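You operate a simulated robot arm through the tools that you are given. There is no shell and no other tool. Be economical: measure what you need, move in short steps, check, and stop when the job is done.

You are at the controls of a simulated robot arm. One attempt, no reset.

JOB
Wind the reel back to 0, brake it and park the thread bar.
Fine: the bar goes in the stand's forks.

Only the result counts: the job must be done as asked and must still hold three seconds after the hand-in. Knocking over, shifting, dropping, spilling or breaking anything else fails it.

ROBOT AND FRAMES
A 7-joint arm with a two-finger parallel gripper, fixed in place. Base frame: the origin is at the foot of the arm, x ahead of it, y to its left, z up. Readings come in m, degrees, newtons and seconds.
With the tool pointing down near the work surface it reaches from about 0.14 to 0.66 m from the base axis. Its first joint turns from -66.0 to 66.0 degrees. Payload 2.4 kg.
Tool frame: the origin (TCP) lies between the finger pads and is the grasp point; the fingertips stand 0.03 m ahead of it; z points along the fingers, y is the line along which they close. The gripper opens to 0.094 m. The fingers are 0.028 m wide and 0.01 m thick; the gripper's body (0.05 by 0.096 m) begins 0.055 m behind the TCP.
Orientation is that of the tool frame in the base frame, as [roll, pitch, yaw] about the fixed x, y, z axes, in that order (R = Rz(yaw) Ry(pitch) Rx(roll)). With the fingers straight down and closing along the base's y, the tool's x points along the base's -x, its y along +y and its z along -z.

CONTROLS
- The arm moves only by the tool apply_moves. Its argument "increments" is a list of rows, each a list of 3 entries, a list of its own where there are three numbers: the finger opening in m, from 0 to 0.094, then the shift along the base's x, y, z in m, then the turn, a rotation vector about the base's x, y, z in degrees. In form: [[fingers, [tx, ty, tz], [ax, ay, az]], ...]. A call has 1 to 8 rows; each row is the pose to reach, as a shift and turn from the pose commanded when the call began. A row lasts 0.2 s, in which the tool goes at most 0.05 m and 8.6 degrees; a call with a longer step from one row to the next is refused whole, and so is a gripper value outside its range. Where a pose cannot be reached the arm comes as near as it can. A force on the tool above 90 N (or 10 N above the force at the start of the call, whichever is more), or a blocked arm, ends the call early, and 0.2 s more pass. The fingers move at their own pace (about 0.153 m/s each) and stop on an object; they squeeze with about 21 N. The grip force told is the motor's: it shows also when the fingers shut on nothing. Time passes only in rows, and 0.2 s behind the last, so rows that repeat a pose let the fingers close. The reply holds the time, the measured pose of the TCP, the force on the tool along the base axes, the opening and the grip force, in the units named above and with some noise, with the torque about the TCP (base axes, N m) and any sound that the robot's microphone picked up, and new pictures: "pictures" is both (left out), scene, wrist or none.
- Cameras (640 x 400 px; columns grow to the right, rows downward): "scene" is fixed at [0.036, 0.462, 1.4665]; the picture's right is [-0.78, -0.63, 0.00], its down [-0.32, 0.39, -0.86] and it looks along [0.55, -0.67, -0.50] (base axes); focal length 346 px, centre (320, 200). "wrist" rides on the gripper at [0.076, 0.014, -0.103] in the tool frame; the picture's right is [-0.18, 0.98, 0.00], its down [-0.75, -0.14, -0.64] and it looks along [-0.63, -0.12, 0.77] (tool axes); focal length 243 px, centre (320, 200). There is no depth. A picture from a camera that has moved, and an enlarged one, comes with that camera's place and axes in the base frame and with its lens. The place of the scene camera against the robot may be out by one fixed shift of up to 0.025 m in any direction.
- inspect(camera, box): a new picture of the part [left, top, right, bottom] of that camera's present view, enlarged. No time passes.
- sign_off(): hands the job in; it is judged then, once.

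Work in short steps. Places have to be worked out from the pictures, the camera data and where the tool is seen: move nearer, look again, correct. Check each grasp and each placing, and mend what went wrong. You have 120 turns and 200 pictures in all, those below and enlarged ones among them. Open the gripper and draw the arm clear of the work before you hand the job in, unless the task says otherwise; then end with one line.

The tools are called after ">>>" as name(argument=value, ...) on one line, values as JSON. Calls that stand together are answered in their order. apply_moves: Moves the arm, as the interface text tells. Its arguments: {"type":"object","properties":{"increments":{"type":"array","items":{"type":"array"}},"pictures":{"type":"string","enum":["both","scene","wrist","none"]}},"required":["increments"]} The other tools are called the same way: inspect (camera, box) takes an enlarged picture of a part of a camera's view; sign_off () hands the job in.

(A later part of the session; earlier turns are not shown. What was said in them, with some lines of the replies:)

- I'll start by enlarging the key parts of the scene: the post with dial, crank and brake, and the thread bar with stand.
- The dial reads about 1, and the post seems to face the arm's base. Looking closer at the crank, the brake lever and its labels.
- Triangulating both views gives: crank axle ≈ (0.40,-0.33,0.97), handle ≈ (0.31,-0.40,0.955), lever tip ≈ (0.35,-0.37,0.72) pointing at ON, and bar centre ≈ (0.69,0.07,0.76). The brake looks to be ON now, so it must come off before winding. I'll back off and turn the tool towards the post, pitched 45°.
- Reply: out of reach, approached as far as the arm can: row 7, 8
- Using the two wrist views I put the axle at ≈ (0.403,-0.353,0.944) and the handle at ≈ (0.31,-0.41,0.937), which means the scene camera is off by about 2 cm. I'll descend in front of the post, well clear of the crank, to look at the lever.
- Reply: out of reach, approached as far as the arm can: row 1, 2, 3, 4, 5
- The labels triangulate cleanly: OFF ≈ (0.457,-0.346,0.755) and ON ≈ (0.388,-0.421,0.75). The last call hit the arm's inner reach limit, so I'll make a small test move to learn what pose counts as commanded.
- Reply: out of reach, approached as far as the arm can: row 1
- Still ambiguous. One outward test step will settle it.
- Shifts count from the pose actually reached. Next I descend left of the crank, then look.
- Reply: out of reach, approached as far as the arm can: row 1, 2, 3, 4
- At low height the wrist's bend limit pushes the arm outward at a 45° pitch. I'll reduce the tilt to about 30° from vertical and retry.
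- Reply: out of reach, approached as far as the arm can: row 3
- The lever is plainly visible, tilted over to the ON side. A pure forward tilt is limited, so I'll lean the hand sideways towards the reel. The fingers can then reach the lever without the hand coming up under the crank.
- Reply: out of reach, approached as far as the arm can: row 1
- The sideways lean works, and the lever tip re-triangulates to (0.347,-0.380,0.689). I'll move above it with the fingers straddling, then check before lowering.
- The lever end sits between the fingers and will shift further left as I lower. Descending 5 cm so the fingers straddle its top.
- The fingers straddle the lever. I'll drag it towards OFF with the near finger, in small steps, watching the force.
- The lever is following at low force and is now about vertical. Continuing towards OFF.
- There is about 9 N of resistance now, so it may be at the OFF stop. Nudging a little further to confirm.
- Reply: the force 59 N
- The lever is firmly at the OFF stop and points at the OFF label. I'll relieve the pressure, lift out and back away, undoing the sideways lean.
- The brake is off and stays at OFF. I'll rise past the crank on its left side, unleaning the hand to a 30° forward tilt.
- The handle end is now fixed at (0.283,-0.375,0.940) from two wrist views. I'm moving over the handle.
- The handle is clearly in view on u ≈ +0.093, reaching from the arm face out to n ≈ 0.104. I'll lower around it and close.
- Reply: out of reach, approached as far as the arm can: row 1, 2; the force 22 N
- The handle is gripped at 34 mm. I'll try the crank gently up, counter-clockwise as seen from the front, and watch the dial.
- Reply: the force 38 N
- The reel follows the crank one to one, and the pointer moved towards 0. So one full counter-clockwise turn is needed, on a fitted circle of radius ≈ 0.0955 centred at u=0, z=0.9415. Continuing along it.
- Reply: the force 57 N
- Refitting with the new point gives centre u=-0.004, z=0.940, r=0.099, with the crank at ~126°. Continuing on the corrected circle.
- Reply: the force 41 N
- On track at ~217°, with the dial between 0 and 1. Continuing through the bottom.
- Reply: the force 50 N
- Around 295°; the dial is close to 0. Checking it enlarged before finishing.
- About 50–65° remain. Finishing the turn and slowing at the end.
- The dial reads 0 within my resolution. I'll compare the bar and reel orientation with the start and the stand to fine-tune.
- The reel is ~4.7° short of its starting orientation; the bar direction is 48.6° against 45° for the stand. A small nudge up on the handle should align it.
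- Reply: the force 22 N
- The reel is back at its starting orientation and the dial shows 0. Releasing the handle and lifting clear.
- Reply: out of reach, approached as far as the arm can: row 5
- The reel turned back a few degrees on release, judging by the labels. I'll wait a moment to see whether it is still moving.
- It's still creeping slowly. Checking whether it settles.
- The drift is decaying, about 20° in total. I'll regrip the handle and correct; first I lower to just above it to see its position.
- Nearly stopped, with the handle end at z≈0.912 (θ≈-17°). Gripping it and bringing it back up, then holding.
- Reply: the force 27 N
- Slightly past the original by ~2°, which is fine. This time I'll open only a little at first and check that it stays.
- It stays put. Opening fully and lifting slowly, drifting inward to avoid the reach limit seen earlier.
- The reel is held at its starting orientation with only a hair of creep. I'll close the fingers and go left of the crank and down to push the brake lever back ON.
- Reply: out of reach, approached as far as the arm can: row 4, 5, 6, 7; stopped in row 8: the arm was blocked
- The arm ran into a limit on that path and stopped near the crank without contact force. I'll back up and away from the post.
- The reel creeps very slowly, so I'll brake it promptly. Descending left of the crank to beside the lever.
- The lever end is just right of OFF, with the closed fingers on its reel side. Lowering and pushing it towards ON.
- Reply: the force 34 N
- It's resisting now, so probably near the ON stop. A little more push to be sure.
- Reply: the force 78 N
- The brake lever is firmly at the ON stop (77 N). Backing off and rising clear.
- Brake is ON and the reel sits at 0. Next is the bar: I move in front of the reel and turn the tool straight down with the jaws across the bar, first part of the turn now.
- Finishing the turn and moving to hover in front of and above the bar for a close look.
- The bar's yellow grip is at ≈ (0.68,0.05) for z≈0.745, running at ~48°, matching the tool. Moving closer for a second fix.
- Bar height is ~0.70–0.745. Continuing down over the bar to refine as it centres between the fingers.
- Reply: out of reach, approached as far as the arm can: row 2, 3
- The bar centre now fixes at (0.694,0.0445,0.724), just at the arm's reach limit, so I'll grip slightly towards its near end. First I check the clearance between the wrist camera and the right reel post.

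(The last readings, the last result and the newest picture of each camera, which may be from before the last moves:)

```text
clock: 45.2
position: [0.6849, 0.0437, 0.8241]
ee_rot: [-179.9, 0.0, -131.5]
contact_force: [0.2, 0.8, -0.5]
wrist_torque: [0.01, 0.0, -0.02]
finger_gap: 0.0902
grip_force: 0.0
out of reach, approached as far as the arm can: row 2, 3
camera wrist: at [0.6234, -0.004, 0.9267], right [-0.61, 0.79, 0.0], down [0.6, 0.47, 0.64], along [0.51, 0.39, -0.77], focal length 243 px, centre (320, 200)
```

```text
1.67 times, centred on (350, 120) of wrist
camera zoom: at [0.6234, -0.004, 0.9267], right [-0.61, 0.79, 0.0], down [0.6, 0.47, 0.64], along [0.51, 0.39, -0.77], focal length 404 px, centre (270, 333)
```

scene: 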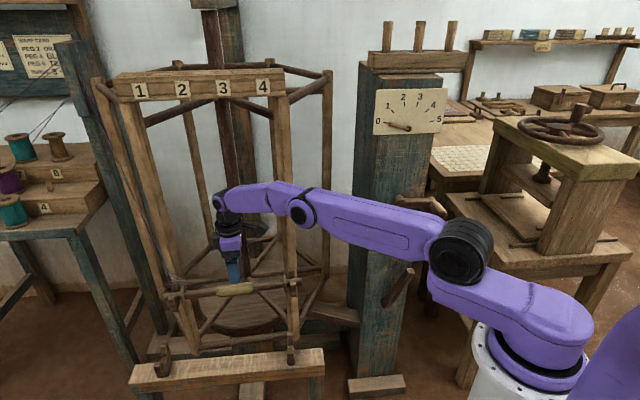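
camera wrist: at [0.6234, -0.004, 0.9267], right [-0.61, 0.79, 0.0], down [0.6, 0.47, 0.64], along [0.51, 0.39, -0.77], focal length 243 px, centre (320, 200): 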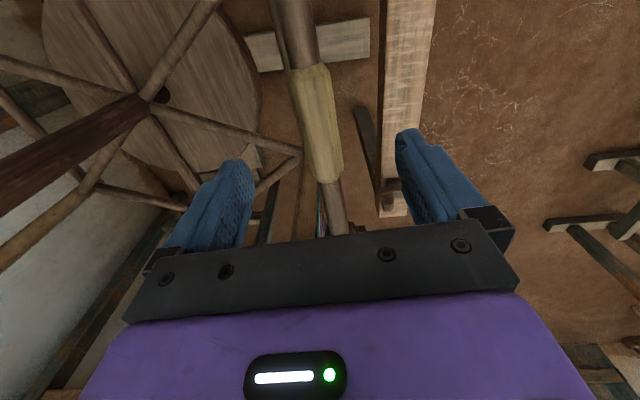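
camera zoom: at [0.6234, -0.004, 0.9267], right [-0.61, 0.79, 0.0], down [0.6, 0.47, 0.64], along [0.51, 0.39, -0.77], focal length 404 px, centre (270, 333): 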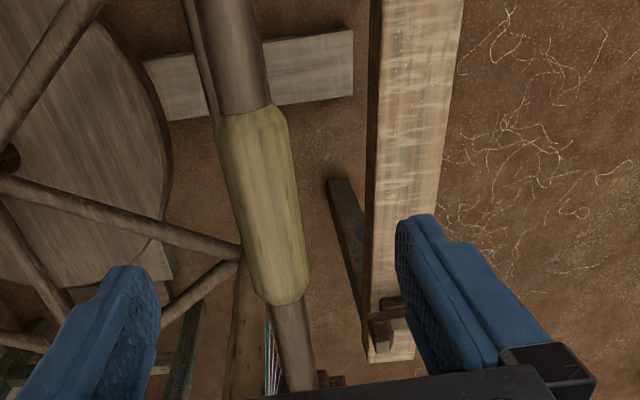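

The camera has about 4 cm to the post. I'll shift about 1 cm along the bar and lower around it.

>>> apply_moves(increments=[[0.09, [-0.003, -0.012, -0.02], [0, 0, 0]], [0.09, [-0.003, -0.012, -0.05], [0, 0, 0]], [0.09, [-0.003, -0.012, -0.08], [0, 0, 0]], [0.09, [-0.003, -0.012, -0.098], [0, 0, 0]]])

>>> inspect(camera="scene", box=[150, 160, 350, 310])

```text
clock: 46.2
position: [0.6644, 0.0425, 0.7418]
ee_rot: [-180.0, 0.1, -131.2]
contact_force: [0.4, 1.7, -0.2]
wrist_torque: [-0.2, 0.01, -0.02]
finger_gap: 0.0897
grip_force: 0.1
out of reach, approached as far as the arm can: row 2, 3, 4
camera wrist: at [0.6032, -0.0061, 0.8443], right [-0.62, 0.79, 0.0], down [0.6, 0.47, 0.64], along [0.51, 0.4, -0.77], focal length 243 px, centre (320, 200)
```

scene: 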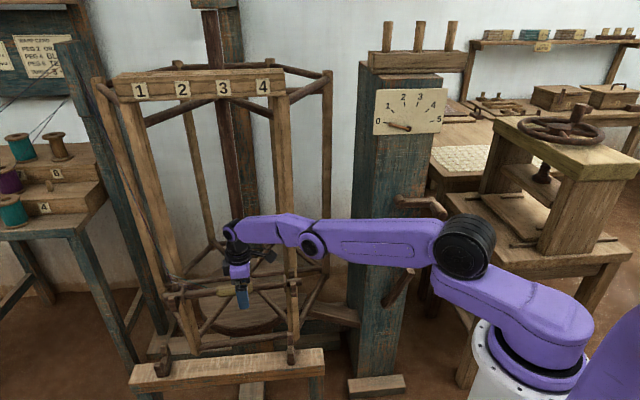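
wrist: 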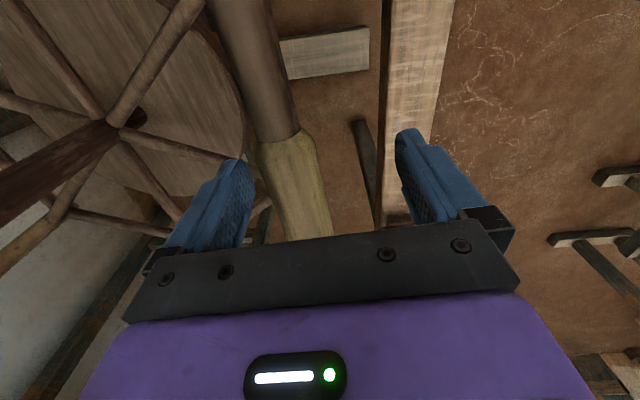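

```text
2.67 times, centred on (250, 235) of scene
camera zoom: at [0.0359, 0.4623, 1.4664], right [-0.78, -0.63, 0.0], down [-0.32, 0.39, -0.86], along [0.55, -0.67, -0.5], focal length 922 px, centre (507, 107)
```

zoom: 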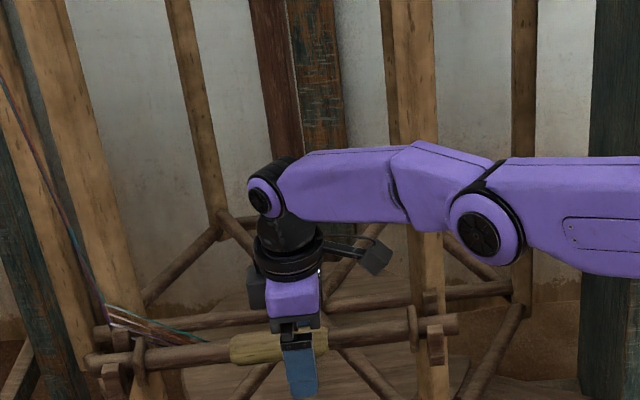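

Straight down, the reach falls short at this height (the TCP sits 2 cm in front of the bar). I'll lift slightly and tilt the fingers 25° towards the reel, which gains reach while keeping the jaws square to the bar.

>>> apply_moves(increments=[[0.09, [0.0, 0.004, 0.03], [0, 0, 0]], [0.09, [0.0, 0.0075, 0.045], [-5.5, -6.2, 0]], [0.09, [0.0, 0.0075, 0.045], [-11, -12.4, 0]], [0.09, [0.0, 0.0075, 0.045], [-16.6, -18.7, 0]], [0.09, [0.005, 0.003, 0.03], [-16.6, -18.7, 0]]])

>>> inspect(camera="scene", box=[150, 160, 350, 310])

```text
clock: 47.4
position: [0.6685, 0.0402, 0.7715]
ee_rot: [-154.7, 0.1, -131.6]
contact_force: [0.2, 0.0, 0.6]
wrist_torque: [0.01, 0.01, 0.02]
finger_gap: 0.0898
grip_force: 0.0
camera wrist: at [0.5756, 0.0205, 0.8583], right [-0.54, 0.73, -0.42], down [0.39, 0.66, 0.64], along [0.74, 0.19, -0.64], focal length 243 px, centre (320, 200)
```

scene: 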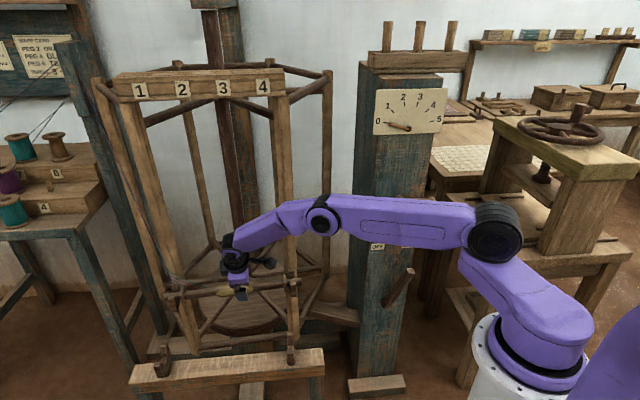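
wrist: 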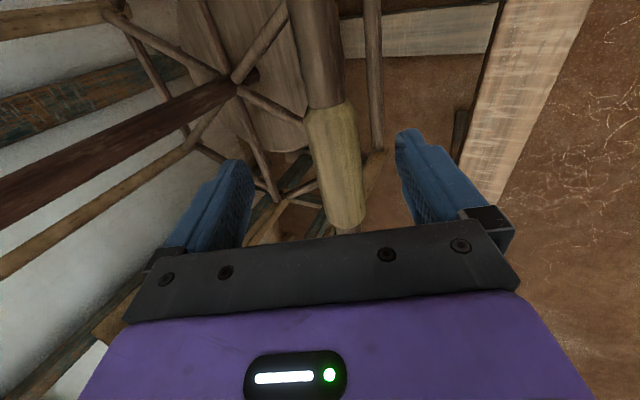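

```text
2.67 times, centred on (250, 235) of scene
camera zoom: at [0.0359, 0.462, 1.4665], right [-0.78, -0.63, 0.0], down [-0.32, 0.39, -0.86], along [0.55, -0.67, -0.5], focal length 922 px, centre (507, 107)
```

zoom: 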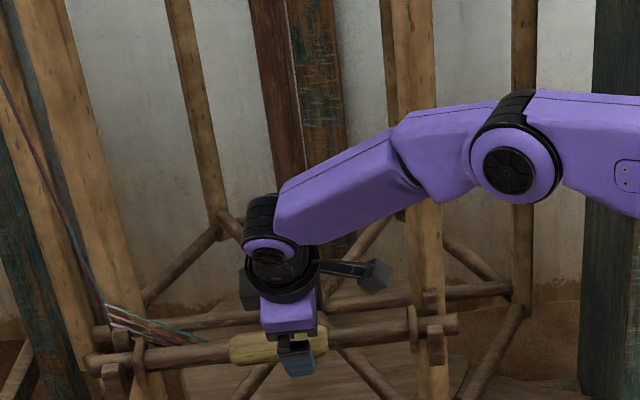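

The bar now runs neatly between the fingers. Advancing 5 cm along the tool axis with a small centring shift.

>>> apply_moves(increments=[[0.09, [0.005, -0.0046, -0.024], [0, 0, 0]], [0.09, [0.0105, -0.0092, -0.0487], [0, 0, 0]]])

>>> inspect(camera="scene", box=[150, 200, 310, 320])

```text
clock: 48.0
position: [0.6783, 0.0325, 0.7219]
ee_rot: [-154.8, -0.1, -131.6]
contact_force: [-0.3, -1.5, -0.1]
wrist_torque: [0.03, -0.02, 0.01]
finger_gap: 0.0901
grip_force: 0.0
camera wrist: at [0.5865, 0.0116, 0.8087], right [-0.54, 0.73, -0.42], down [0.39, 0.66, 0.64], along [0.74, 0.19, -0.64], focal length 243 px, centre (320, 200)
```

scene: 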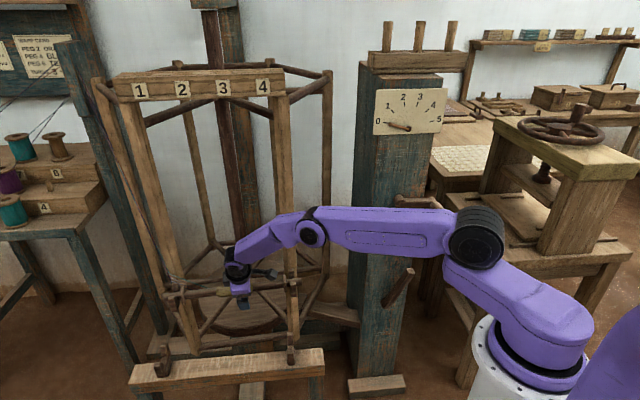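
wrist: 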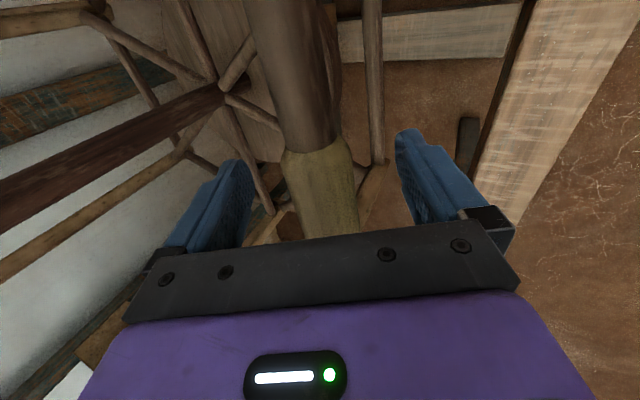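

```text
3.33 times, centred on (230, 260) of scene
camera zoom: at [0.0359, 0.462, 1.4665], right [-0.78, -0.63, 0.0], down [-0.32, 0.39, -0.86], along [0.55, -0.67, -0.5], focal length 1153 px, centre (620, 0)
```

zoom: 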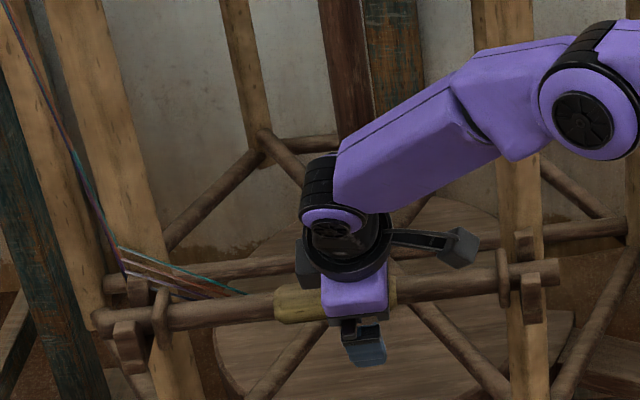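

The bar is centred between the fingers, and the yellow section's near end is ~2.4 cm from the grip centre. Closing.

>>> apply_moves(increments=[[0.06, [0, 0, 0], [0, 0, 0]], [0.03, [0, 0, 0], [0, 0, 0]], [0.0, [0, 0, 0], [0, 0, 0]], [0.0, [0, 0, 0], [0, 0, 0]]])

>>> inspect(camera="scene", box=[150, 240, 310, 380])

```text
clock: 49.0
position: [0.6788, 0.0307, 0.723]
ee_rot: [-154.9, 0.1, -131.5]
contact_force: [0.5, 0.6, 0.1]
wrist_torque: [-0.02, 0.03, -0.02]
finger_gap: 0.0388
grip_force: 21.5
camera wrist: at [0.5864, 0.0115, 0.8089], right [-0.54, 0.73, -0.42], down [0.39, 0.66, 0.64], along [0.74, 0.19, -0.64], focal length 243 px, centre (320, 200)
```

scene: 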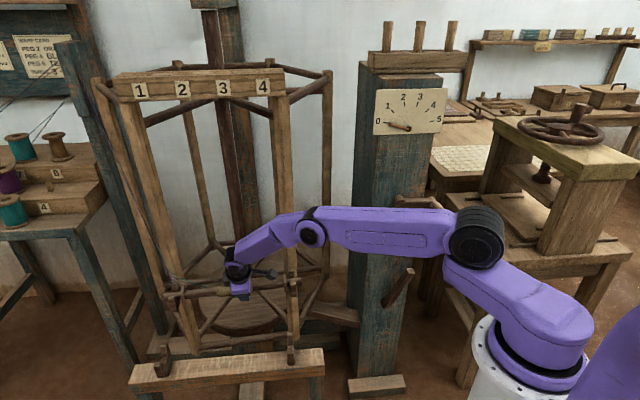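
wrist: 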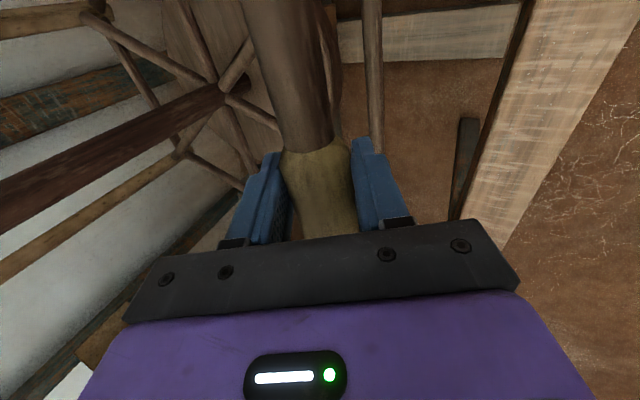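

```text
2.86 times, centred on (230, 310) of scene
camera zoom: at [0.036, 0.462, 1.4665], right [-0.78, -0.63, 0.0], down [-0.32, 0.39, -0.86], along [0.55, -0.67, -0.5], focal length 988 px, centre (577, -114)
```

zoom: 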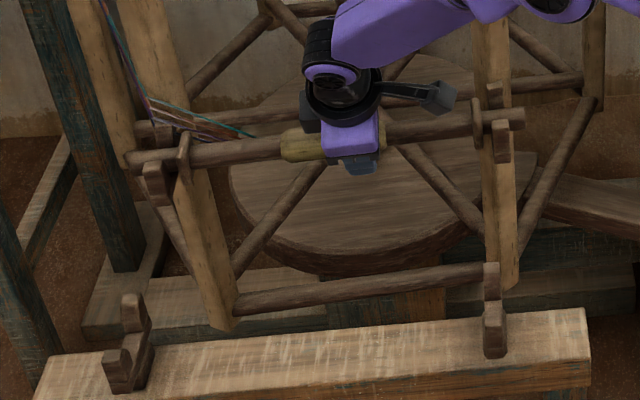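

The bar is gripped (38.8 mm). By triangulation the hook centre is ≈ (0.698,0.037) and the stand-fork centre ≈ (0.614,0.142), about 0.107 m lower and turned ~-2.5°. Lifting straight up first.

>>> apply_moves(increments=[[0.0, [0, 0, 0.02], [0, 0, 0]], [0.0, [0, 0, 0.045], [0, 0, 0]], [0.0, [-0.003, 0.003, 0.075], [0, 0, 0]]])

>>> inspect(camera="scene", box=[150, 240, 310, 380])

```text
clock: 49.8
position: [0.6741, 0.0349, 0.7993]
ee_rot: [-154.8, 0.0, -131.6]
contact_force: [-0.2, 0.0, -2.3]
wrist_torque: [-0.06, 0.06, 0.02]
finger_gap: 0.0383
grip_force: 21.0
camera wrist: at [0.581, 0.0144, 0.8854], right [-0.54, 0.73, -0.42], down [0.39, 0.66, 0.64], along [0.74, 0.19, -0.64], focal length 243 px, centre (320, 200)
```

scene: 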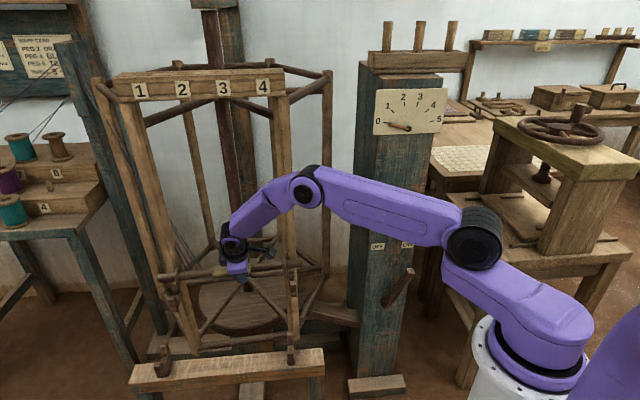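
wrist: 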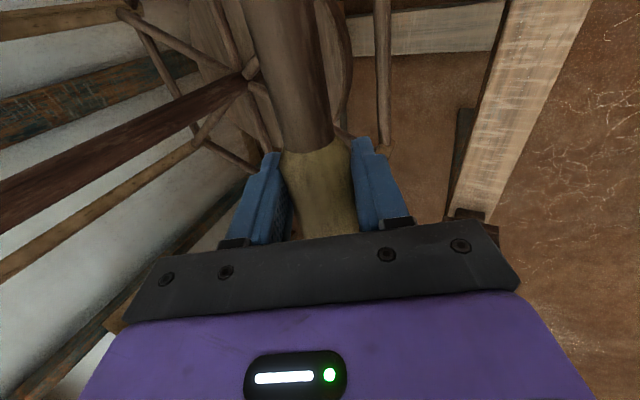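

```text
2.86 times, centred on (230, 310) of scene
camera zoom: at [0.036, 0.462, 1.4665], right [-0.78, -0.63, 0.0], down [-0.32, 0.39, -0.86], along [0.55, -0.67, -0.5], focal length 988 px, centre (577, -114)
```

zoom: 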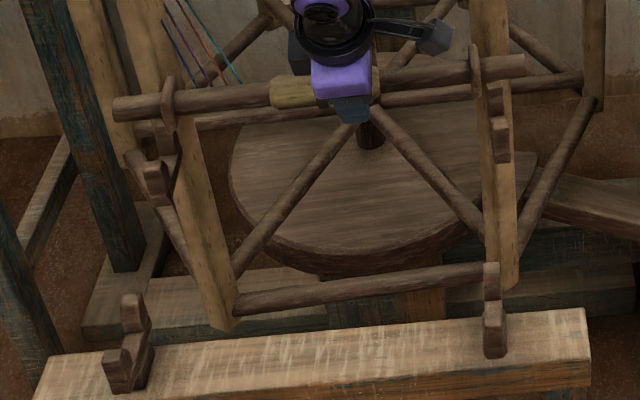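

The bar is free of the hooks. Carrying it out over the stand with a -2.5° turn, hovering above the forks.

>>> apply_moves(increments=[[0.0, [-0.02, 0.026, 0.0], [0, 0, -0.6]], [0.0, [-0.04, 0.051, 0.0], [0, 0, -1.2]], [0.0, [-0.06, 0.077, 0.0], [0, 0, -1.9]], [0.0, [-0.081, 0.103, -0.02], [0, 0, -2.5]], [0.0, [-0.081, 0.103, -0.06], [0, 0, -2.5]], [0.0, [-0.081, 0.103, -0.095], [0, 0, -2.5]]])

>>> inspect(camera="scene", box=[110, 240, 310, 400])

```text
clock: 51.2
position: [0.5927, 0.1376, 0.704]
ee_rot: [-154.8, 0.1, -134.0]
contact_force: [0.0, 0.2, -2.8]
wrist_torque: [-0.02, 0.03, 0.02]
finger_gap: 0.0388
grip_force: 21.1
camera wrist: at [0.4991, 0.1224, 0.7913], right [-0.51, 0.75, -0.42], down [0.42, 0.64, 0.64], along [0.75, 0.15, -0.64], focal length 243 px, centre (320, 200)
```

scene: 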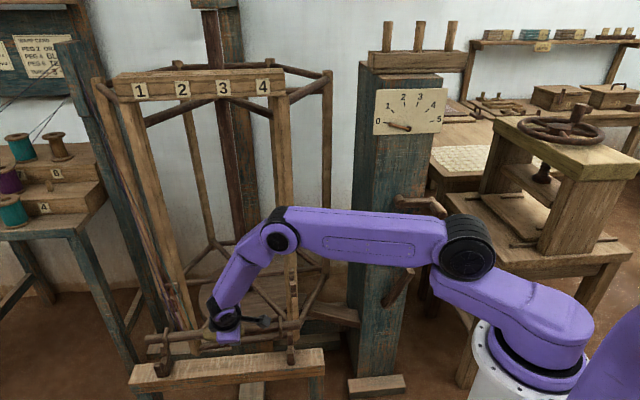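
wrist: 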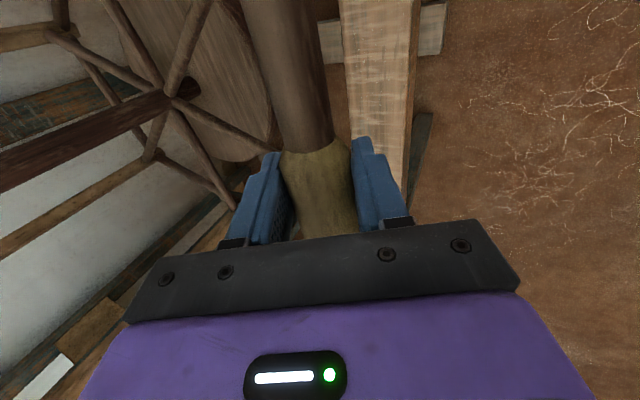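

```text
2.50 times, centred on (210, 320) of scene
camera zoom: at [0.036, 0.462, 1.4665], right [-0.78, -0.63, 0.0], down [-0.32, 0.39, -0.86], along [0.55, -0.67, -0.5], focal length 864 px, centre (595, -100)
```

zoom: 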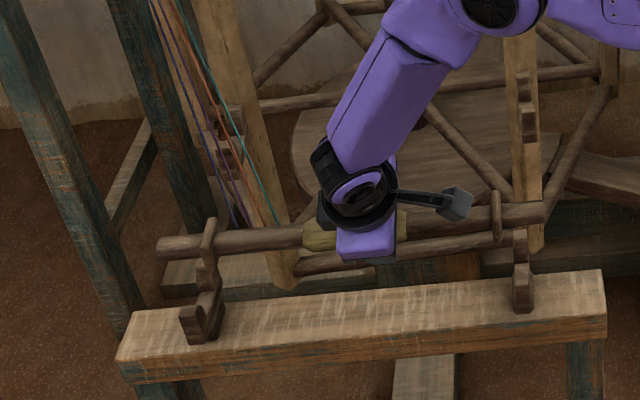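

Collars sit symmetrically just inside the forks. Enlarging each fork to judge the slot before lowering.

>>> inspect(camera="scene", box=[140, 320, 210, 385])

>>> inspect(camera="scene", box=[260, 310, 330, 375])

```text
6.15 times, centred on (175, 352) of scene
camera zoom: at [0.036, 0.462, 1.4665], right [-0.78, -0.63, 0.0], down [-0.32, 0.39, -0.86], along [0.55, -0.67, -0.5], focal length 2128 px, centre (1212, -738)
```

zoom: 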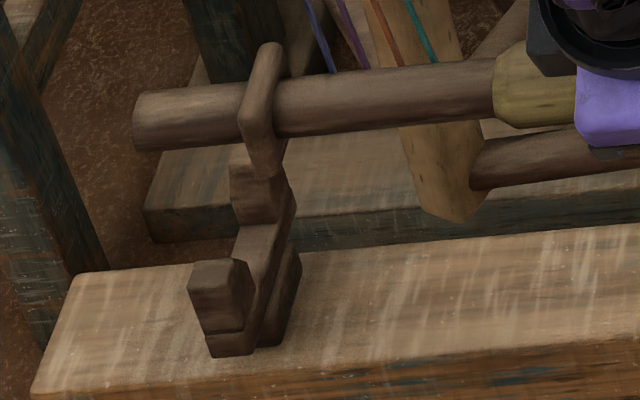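

```text
6.15 times, centred on (295, 342) of scene
camera zoom: at [0.036, 0.462, 1.4665], right [-0.78, -0.63, 0.0], down [-0.32, 0.39, -0.86], along [0.55, -0.67, -0.5], focal length 2128 px, centre (474, -677)
```

zoom: 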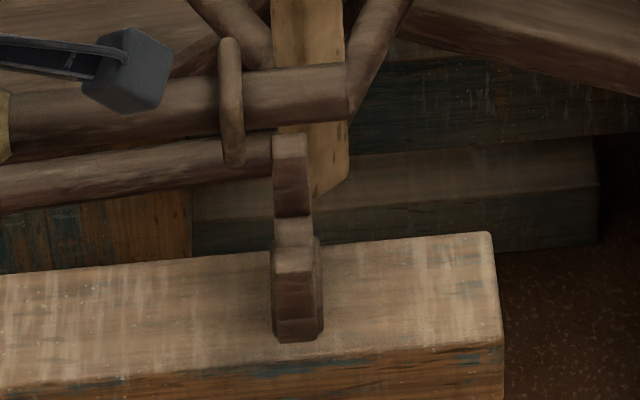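

Slot geometry at both forks agrees with the present bar line to within ~4 mm. Lowering most of the way, then re-checking against the prongs.

>>> apply_moves(increments=[[0.0, [0, 0, -0.025], [0, 0, 0]], [0.0, [0, 0, -0.046], [0, 0, 0]]], pictures="wrist")

>>> inspect(camera="scene", box=[140, 320, 210, 385])

>>> inspect(camera="scene", box=[260, 310, 330, 375])

```text
clock: 51.8
position: [0.5934, 0.1394, 0.6583]
ee_rot: [-154.8, 0.1, -134.1]
contact_force: [-0.5, -0.2, -2.6]
wrist_torque: [-0.04, 0.08, -0.02]
finger_gap: 0.0385
grip_force: 20.9
camera wrist: at [0.5001, 0.1228, 0.7447], right [-0.51, 0.75, -0.42], down [0.42, 0.64, 0.64], along [0.75, 0.15, -0.64], focal length 243 px, centre (320, 200)
```

wrist: 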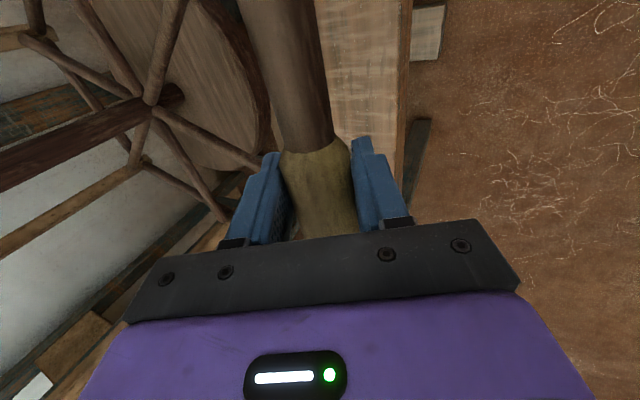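

```text
6.15 times, centred on (175, 352) of scene
camera zoom: at [0.036, 0.462, 1.4665], right [-0.78, -0.63, 0.0], down [-0.32, 0.39, -0.86], along [0.55, -0.67, -0.5], focal length 2128 px, centre (1212, -738)
```

zoom: 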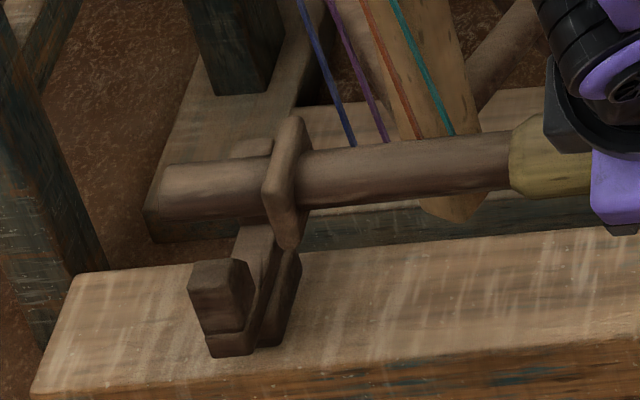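

```text
6.15 times, centred on (295, 342) of scene
camera zoom: at [0.036, 0.462, 1.4665], right [-0.78, -0.63, 0.0], down [-0.32, 0.39, -0.86], along [0.55, -0.67, -0.5], focal length 2128 px, centre (474, -677)
```

zoom: 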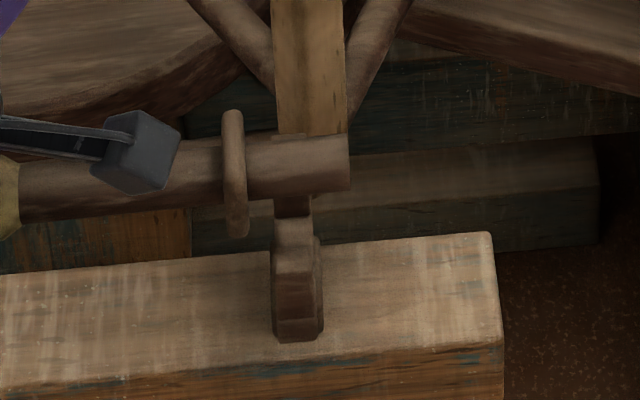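

Just above the prongs and well aligned. I apply small corrections (4 mm towards the near end, 2 mm outward) and lower into the slots.

>>> apply_moves(increments=[[0.0, [-0.0042, -0.0015, -0.005], [0, 0, 0]], [0.0, [-0.0042, -0.0015, -0.018], [0, 0, 0]], [0.0, [-0.0042, -0.0015, -0.03], [0, 0, 0]]], pictures="none")

>>> inspect(camera="scene", box=[140, 320, 210, 385])

>>> inspect(camera="scene", box=[260, 310, 330, 375])

```text
clock: 52.6
position: [0.5895, 0.1343, 0.6274]
ee_rot: [-154.7, 0.1, -134.2]
contact_force: [2.5, -3.4, 0.9]
wrist_torque: [0.28, -0.25, -0.41]
finger_gap: 0.0384
grip_force: 21.2
```

```text
6.15 times, centred on (175, 352) of scene
camera zoom: at [0.036, 0.4619, 1.4665], right [-0.78, -0.63, 0.0], down [-0.32, 0.39, -0.86], along [0.55, -0.67, -0.5], focal length 2128 px, centre (1212, -738)
```

zoom: 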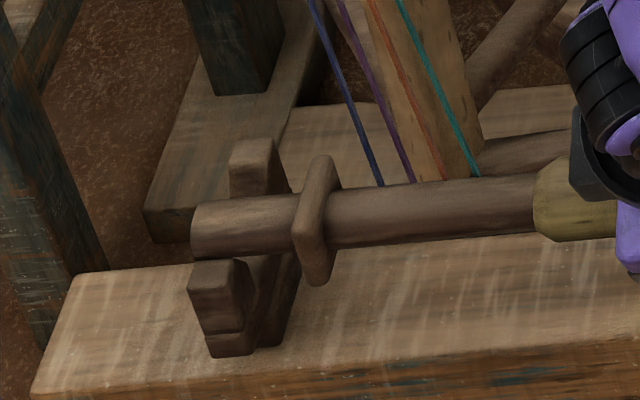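

```text
6.15 times, centred on (295, 342) of scene
camera zoom: at [0.036, 0.4619, 1.4665], right [-0.78, -0.63, 0.0], down [-0.32, 0.39, -0.86], along [0.55, -0.67, -0.5], focal length 2128 px, centre (474, -677)
```

zoom: 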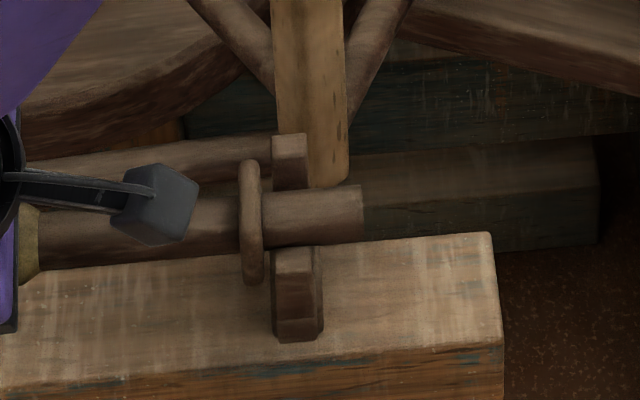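

The bar is between the prongs at both forks with light contact. Lowering gently until it rests.

>>> apply_moves(increments=[[0.0, [0, 0, -0.006], [0, 0, 0]], [0.0, [0, 0, -0.011], [0, 0, 0]]], pictures="none")

>>> inspect(camera="scene", box=[140, 320, 210, 385])

>>> inspect(camera="scene", box=[260, 310, 330, 375])

```text
clock: 53.2
position: [0.5941, 0.1326, 0.6198]
ee_rot: [-154.7, 0.4, -134.3]
contact_force: [18.7, -15.0, 18.3]
wrist_torque: [-0.06, 0.11, -0.21]
finger_gap: 0.039
grip_force: 21.1
```

```text
6.15 times, centred on (175, 352) of scene
camera zoom: at [0.0359, 0.4617, 1.4666], right [-0.78, -0.63, 0.0], down [-0.32, 0.39, -0.86], along [0.55, -0.67, -0.5], focal length 2128 px, centre (1212, -738)
```

zoom: 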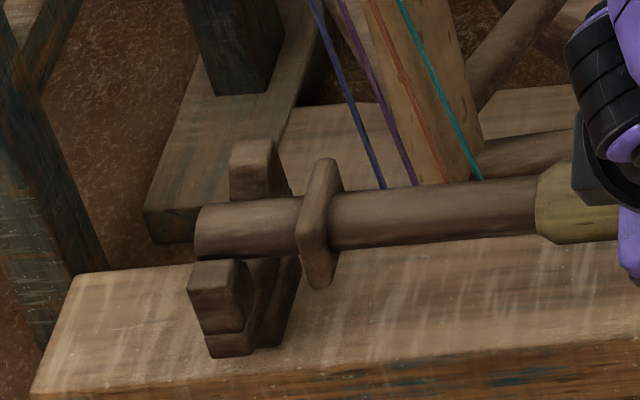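

```text
6.15 times, centred on (295, 342) of scene
camera zoom: at [0.0359, 0.4617, 1.4666], right [-0.78, -0.63, 0.0], down [-0.32, 0.39, -0.86], along [0.55, -0.67, -0.5], focal length 2128 px, centre (474, -677)
```

zoom: 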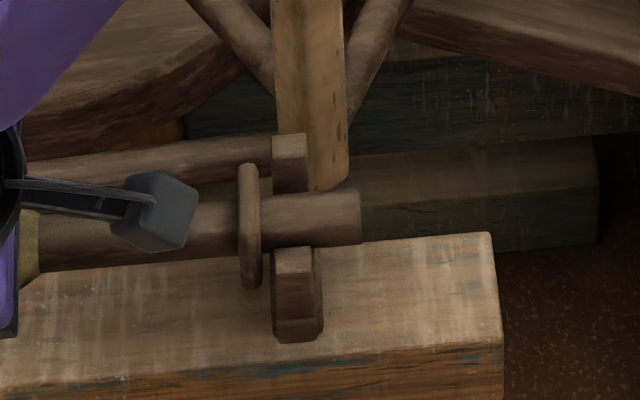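

The bar still sits in front of the prong tops and force pushes it towards the reel, so it's riding on the front prongs' inner edge. Raising a touch, shifting 6 mm reelward and lowering again.

>>> apply_moves(increments=[[0.0, [0, 0, 0.008], [0, 0, 0]], [0.0, [0.005, -0.005, 0.008], [0, 0, 0]], [0.0, [0.005, -0.005, -0.001], [0, 0, 0]], [0.0, [0.005, -0.005, -0.008], [0, 0, 0]]], pictures="none")

>>> inspect(camera="scene", box=[140, 320, 210, 385])

>>> inspect(camera="scene", box=[260, 310, 330, 375])

```text
clock: 54.2
position: [0.5958, 0.1317, 0.6094]
ee_rot: [-154.7, 0.1, -134.1]
contact_force: [4.9, -7.3, 15.4]
wrist_torque: [-0.12, 0.16, -0.59]
finger_gap: 0.0385
grip_force: 21.0
```

```text
6.15 times, centred on (175, 352) of scene
camera zoom: at [0.0357, 0.4618, 1.4665], right [-0.78, -0.63, 0.0], down [-0.32, 0.39, -0.86], along [0.55, -0.67, -0.5], focal length 2128 px, centre (1212, -738)
```

zoom: 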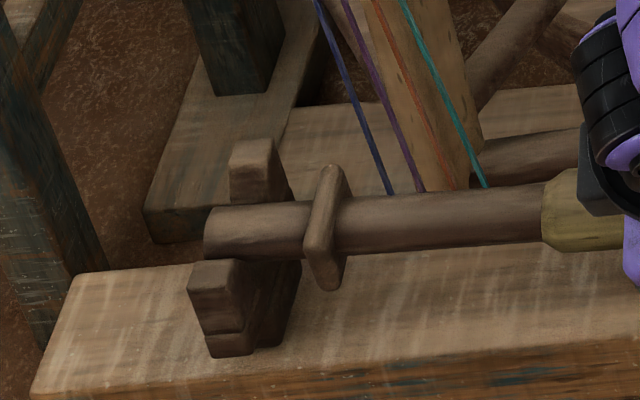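

```text
6.15 times, centred on (295, 342) of scene
camera zoom: at [0.0357, 0.4618, 1.4665], right [-0.78, -0.63, 0.0], down [-0.32, 0.39, -0.86], along [0.55, -0.67, -0.5], focal length 2128 px, centre (474, -677)
```

zoom: 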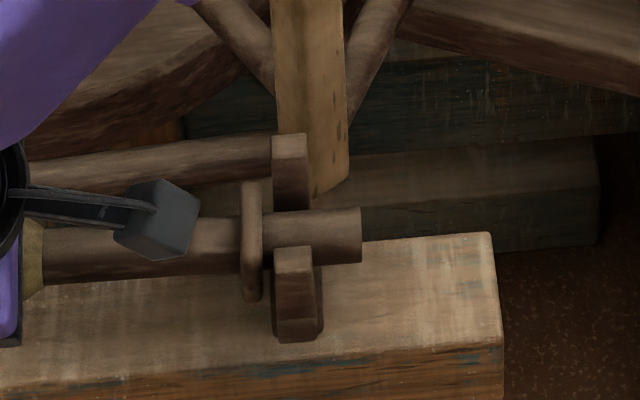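

The right side is seated (the front prong now overlaps the bar), but the left end is still on its prong. Raising slightly, turning -2° so the left end moves reelward, then lowering.

>>> apply_moves(increments=[[0.0, [0, 0, 0.006], [0, 0, 0]], [0.0, [0.0015, -0.0015, 0.006], [0, 0, -2.0]], [0.0, [0.0015, -0.0015, -0.001], [0, 0, -2.0]], [0.0, [0.0015, -0.0015, -0.006], [0, 0, -2.0]]], pictures="none")

>>> inspect(camera="scene", box=[140, 320, 210, 385])

>>> inspect(camera="scene", box=[260, 310, 330, 375])

```text
clock: 55.2
position: [0.5966, 0.1296, 0.6039]
ee_rot: [-154.7, 0.2, -135.9]
contact_force: [-1.9, -1.5, 19.4]
wrist_torque: [-0.19, 0.14, 0.28]
finger_gap: 0.038
grip_force: 20.8
```

```text
6.15 times, centred on (175, 352) of scene
camera zoom: at [0.0355, 0.4619, 1.4665], right [-0.78, -0.63, 0.0], down [-0.32, 0.39, -0.86], along [0.55, -0.67, -0.5], focal length 2128 px, centre (1212, -738)
```

zoom: 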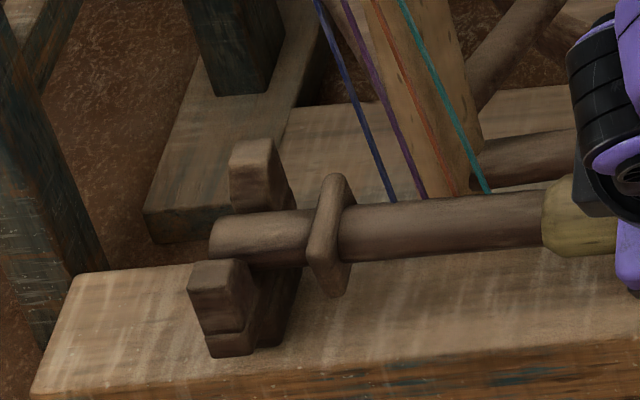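

```text
6.15 times, centred on (295, 342) of scene
camera zoom: at [0.0355, 0.4619, 1.4665], right [-0.78, -0.63, 0.0], down [-0.32, 0.39, -0.86], along [0.55, -0.67, -0.5], focal length 2128 px, centre (474, -677)
```

zoom: 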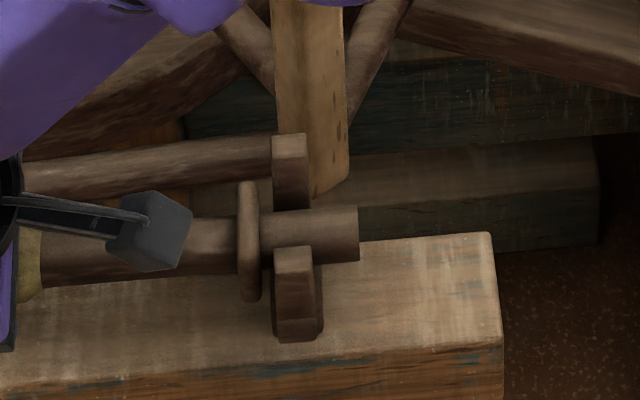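

The load is now purely vertical (19 N) and both ends sit in their slots. Relieving the pressure, then opening slowly.

>>> apply_moves(increments=[[0.0, [0, 0, 0.003], [0, 0, 0]], [0.042, [0, 0, 0.003], [0, 0, 0]], [0.05, [0, 0, 0.003], [0, 0, 0]], [0.07, [0, 0, 0.003], [0, 0, 0]], [0.09, [0, 0, 0.003], [0, 0, 0]]])

>>> inspect(camera="scene", box=[140, 320, 210, 385])

>>> inspect(camera="scene", box=[260, 310, 330, 375])

```text
clock: 56.4
position: [0.5958, 0.1289, 0.605]
ee_rot: [-154.9, 0.0, -136.0]
contact_force: [0.1, 0.3, -1.1]
wrist_torque: [-0.02, -0.02, -0.02]
finger_gap: 0.09
grip_force: 0.1
camera wrist: at [0.5021, 0.1167, 0.6916], right [-0.49, 0.77, -0.42], down [0.44, 0.63, 0.64], along [0.75, 0.13, -0.64], focal length 243 px, centre (320, 200)
```

scene: 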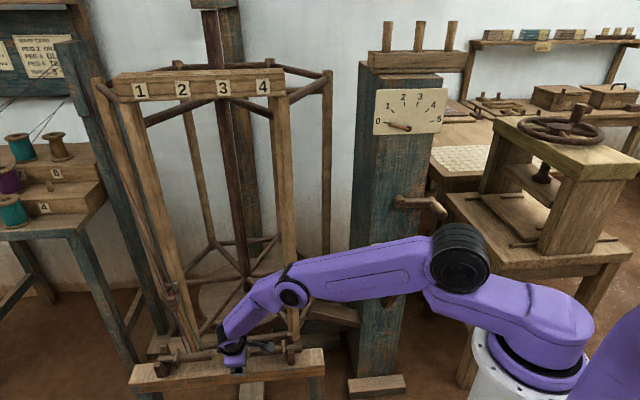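
wrist: 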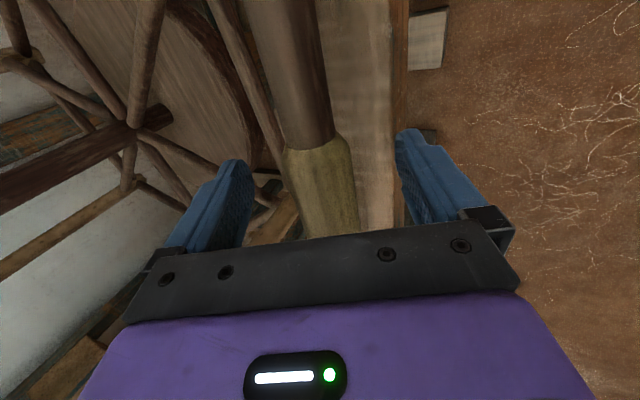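

```text
6.15 times, centred on (175, 352) of scene
camera zoom: at [0.036, 0.462, 1.4665], right [-0.78, -0.63, 0.0], down [-0.32, 0.39, -0.86], along [0.55, -0.67, -0.5], focal length 2128 px, centre (1212, -738)
```

zoom: 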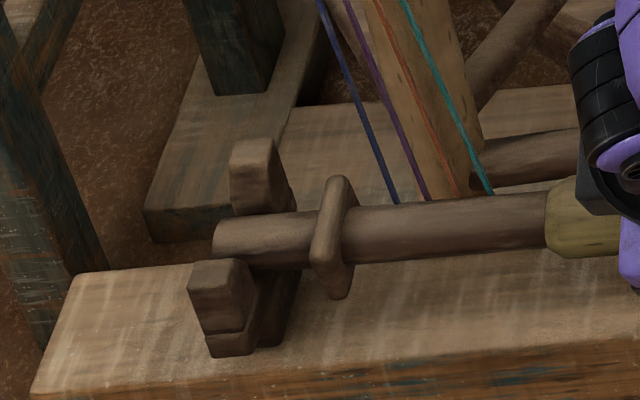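

```text
6.15 times, centred on (295, 342) of scene
camera zoom: at [0.036, 0.462, 1.4665], right [-0.78, -0.63, 0.0], down [-0.32, 0.39, -0.86], along [0.55, -0.67, -0.5], focal length 2128 px, centre (474, -677)
```

zoom: 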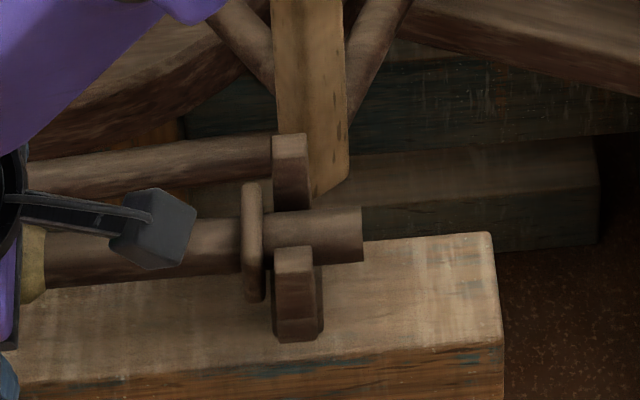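

Released and the bar stays in the forks. Withdrawing along the tool axis, then clear.

>>> apply_moves(increments=[[0.09, [-0.009, 0.009, 0.027], [0, 0, 0]], [0.09, [-0.021, 0.021, 0.063], [0, 0, 0]], [0.09, [-0.033, 0.033, 0.1], [0, 0, 0]], [0.09, [-0.05, 0.035, 0.14], [0, 0, 0]], [0.09, [-0.075, 0.03, 0.18], [0, 0, 0]], [0.09, [-0.1, 0.02, 0.22], [0, 0, 0]], [0.09, [-0.125, 0.01, 0.26], [0, 0, 0]]])

>>> inspect(camera="scene", box=[110, 240, 350, 400])

>>> inspect(camera="scene", box=[350, 80, 460, 320])

>>> inspect(camera="scene", box=[140, 320, 210, 385])

```text
clock: 58.0
position: [0.4709, 0.1395, 0.8661]
ee_rot: [-154.9, -0.1, -136.0]
contact_force: [0.6, 0.7, -0.8]
wrist_torque: [-0.01, 0.02, 0.0]
finger_gap: 0.0902
grip_force: 0.0
camera wrist: at [0.3766, 0.1258, 0.9532], right [-0.49, 0.77, -0.42], down [0.44, 0.63, 0.64], along [0.75, 0.13, -0.64], focal length 243 px, centre (320, 200)
```

scene: 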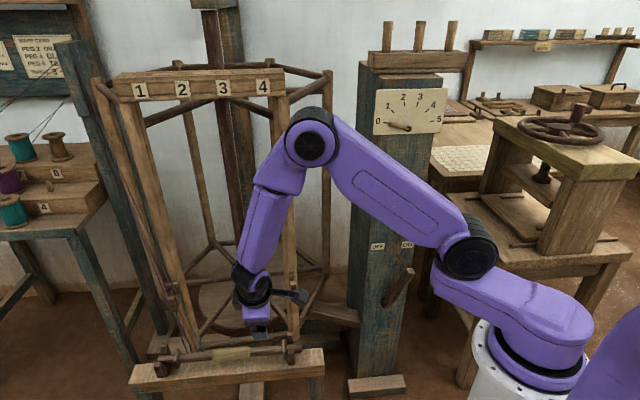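
wrist: 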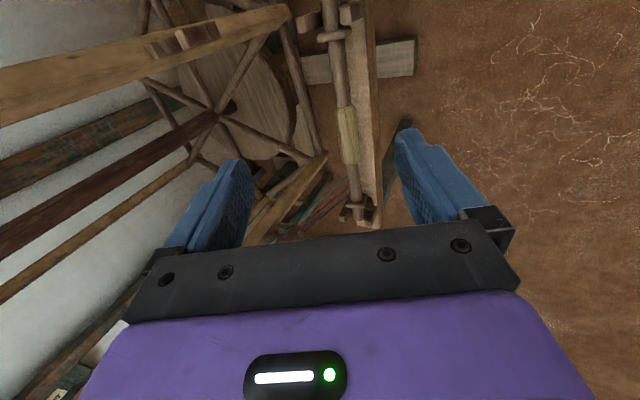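

```text
2.50 times, centred on (230, 320) of scene
camera zoom: at [0.036, 0.462, 1.4665], right [-0.78, -0.63, 0.0], down [-0.32, 0.39, -0.86], along [0.55, -0.67, -0.5], focal length 864 px, centre (545, -100)
```

zoom: 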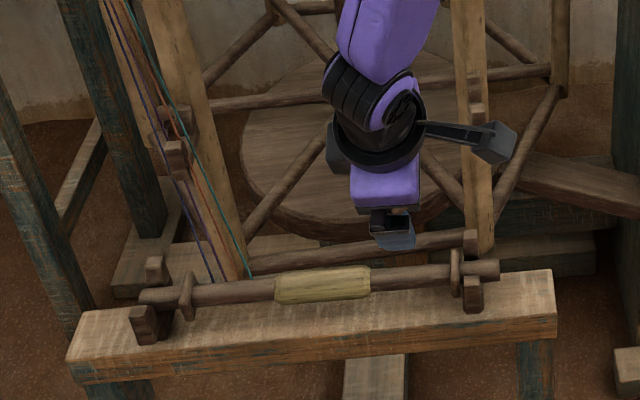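

```text
1.67 times, centred on (405, 200) of scene
camera zoom: at [0.036, 0.462, 1.4665], right [-0.78, -0.63, 0.0], down [-0.32, 0.39, -0.86], along [0.55, -0.67, -0.5], focal length 576 px, centre (178, 200)
```

zoom: 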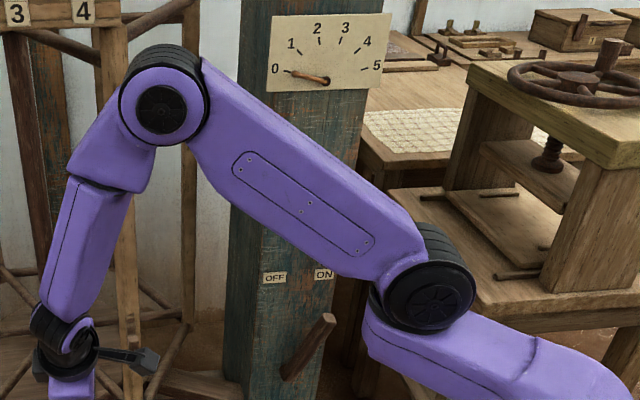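

```text
6.15 times, centred on (175, 352) of scene
camera zoom: at [0.036, 0.462, 1.4665], right [-0.78, -0.63, 0.0], down [-0.32, 0.39, -0.86], along [0.55, -0.67, -0.5], focal length 2128 px, centre (1212, -738)
```

zoom: 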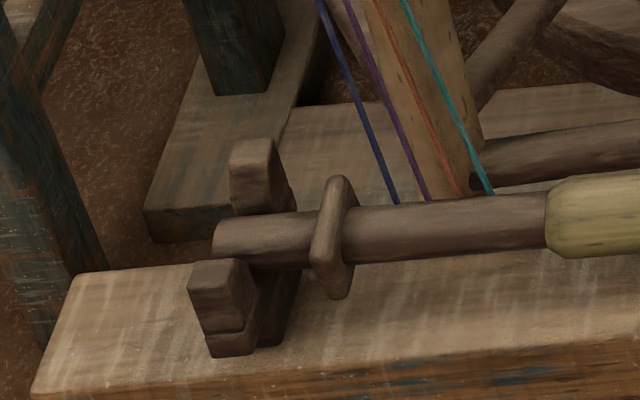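

The bar lies in both forks, the brake is ON and the dial is at 0. One last close check of the far fork with the wrist camera.

>>> inspect(camera="wrist", box=[310, 150, 410, 240])

>>> inspect(camera="scene", box=[360, 90, 440, 140])

>>> inspect(camera="wrist", box=[280, 0, 400, 80])

```text
4.44 times, centred on (360, 195) of wrist
camera zoom: at [0.3766, 0.1258, 0.9532], right [-0.49, 0.77, -0.42], down [0.44, 0.63, 0.64], along [0.75, 0.13, -0.64], focal length 1078 px, centre (142, 222)
```

zoom: 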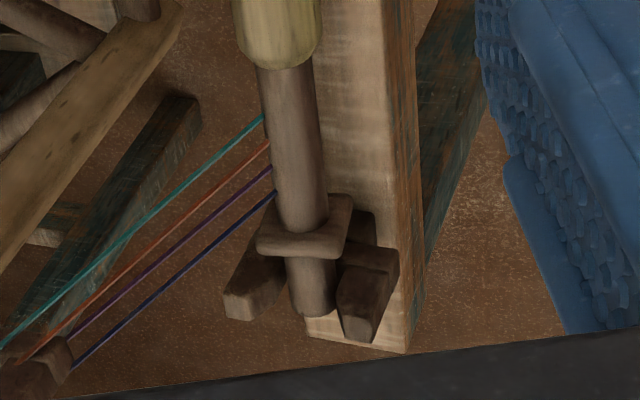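

```text
8.00 times, centred on (400, 115) of scene
camera zoom: at [0.036, 0.462, 1.4665], right [-0.78, -0.63, 0.0], down [-0.32, 0.39, -0.86], along [0.55, -0.67, -0.5], focal length 2766 px, centre (-320, 880)
```

zoom: 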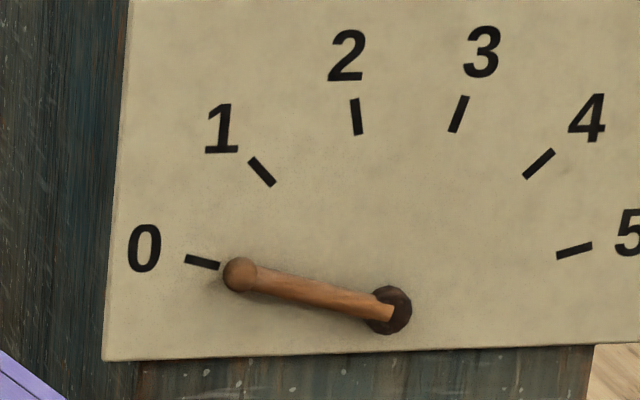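

```text
5.00 times, centred on (340, 40) of wrist
camera zoom: at [0.3766, 0.1258, 0.9532], right [-0.49, 0.77, -0.42], down [0.44, 0.63, 0.64], along [0.75, 0.13, -0.64], focal length 1213 px, centre (220, 1000)
```

zoom: 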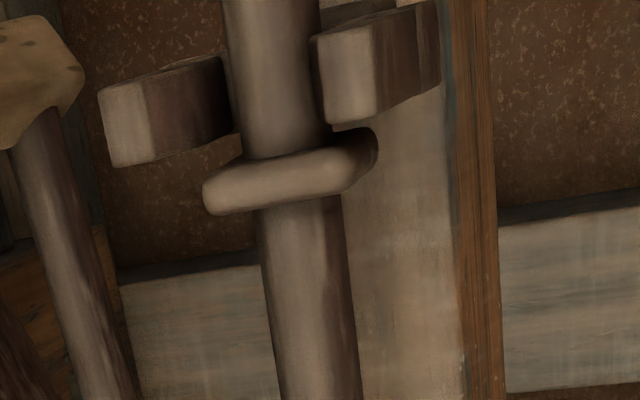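

Both ends of the bar sit between their prongs, the gripper is open and clear, the dial points at 0 and the brake lever is at ON. Handing in.

>>> sign_off()

```text
The job is handed in.
```

The reel is wound back to 0, the brake lever is at ON, and the thread bar rests in both of the stand's forks, with the gripper open and the arm clear.
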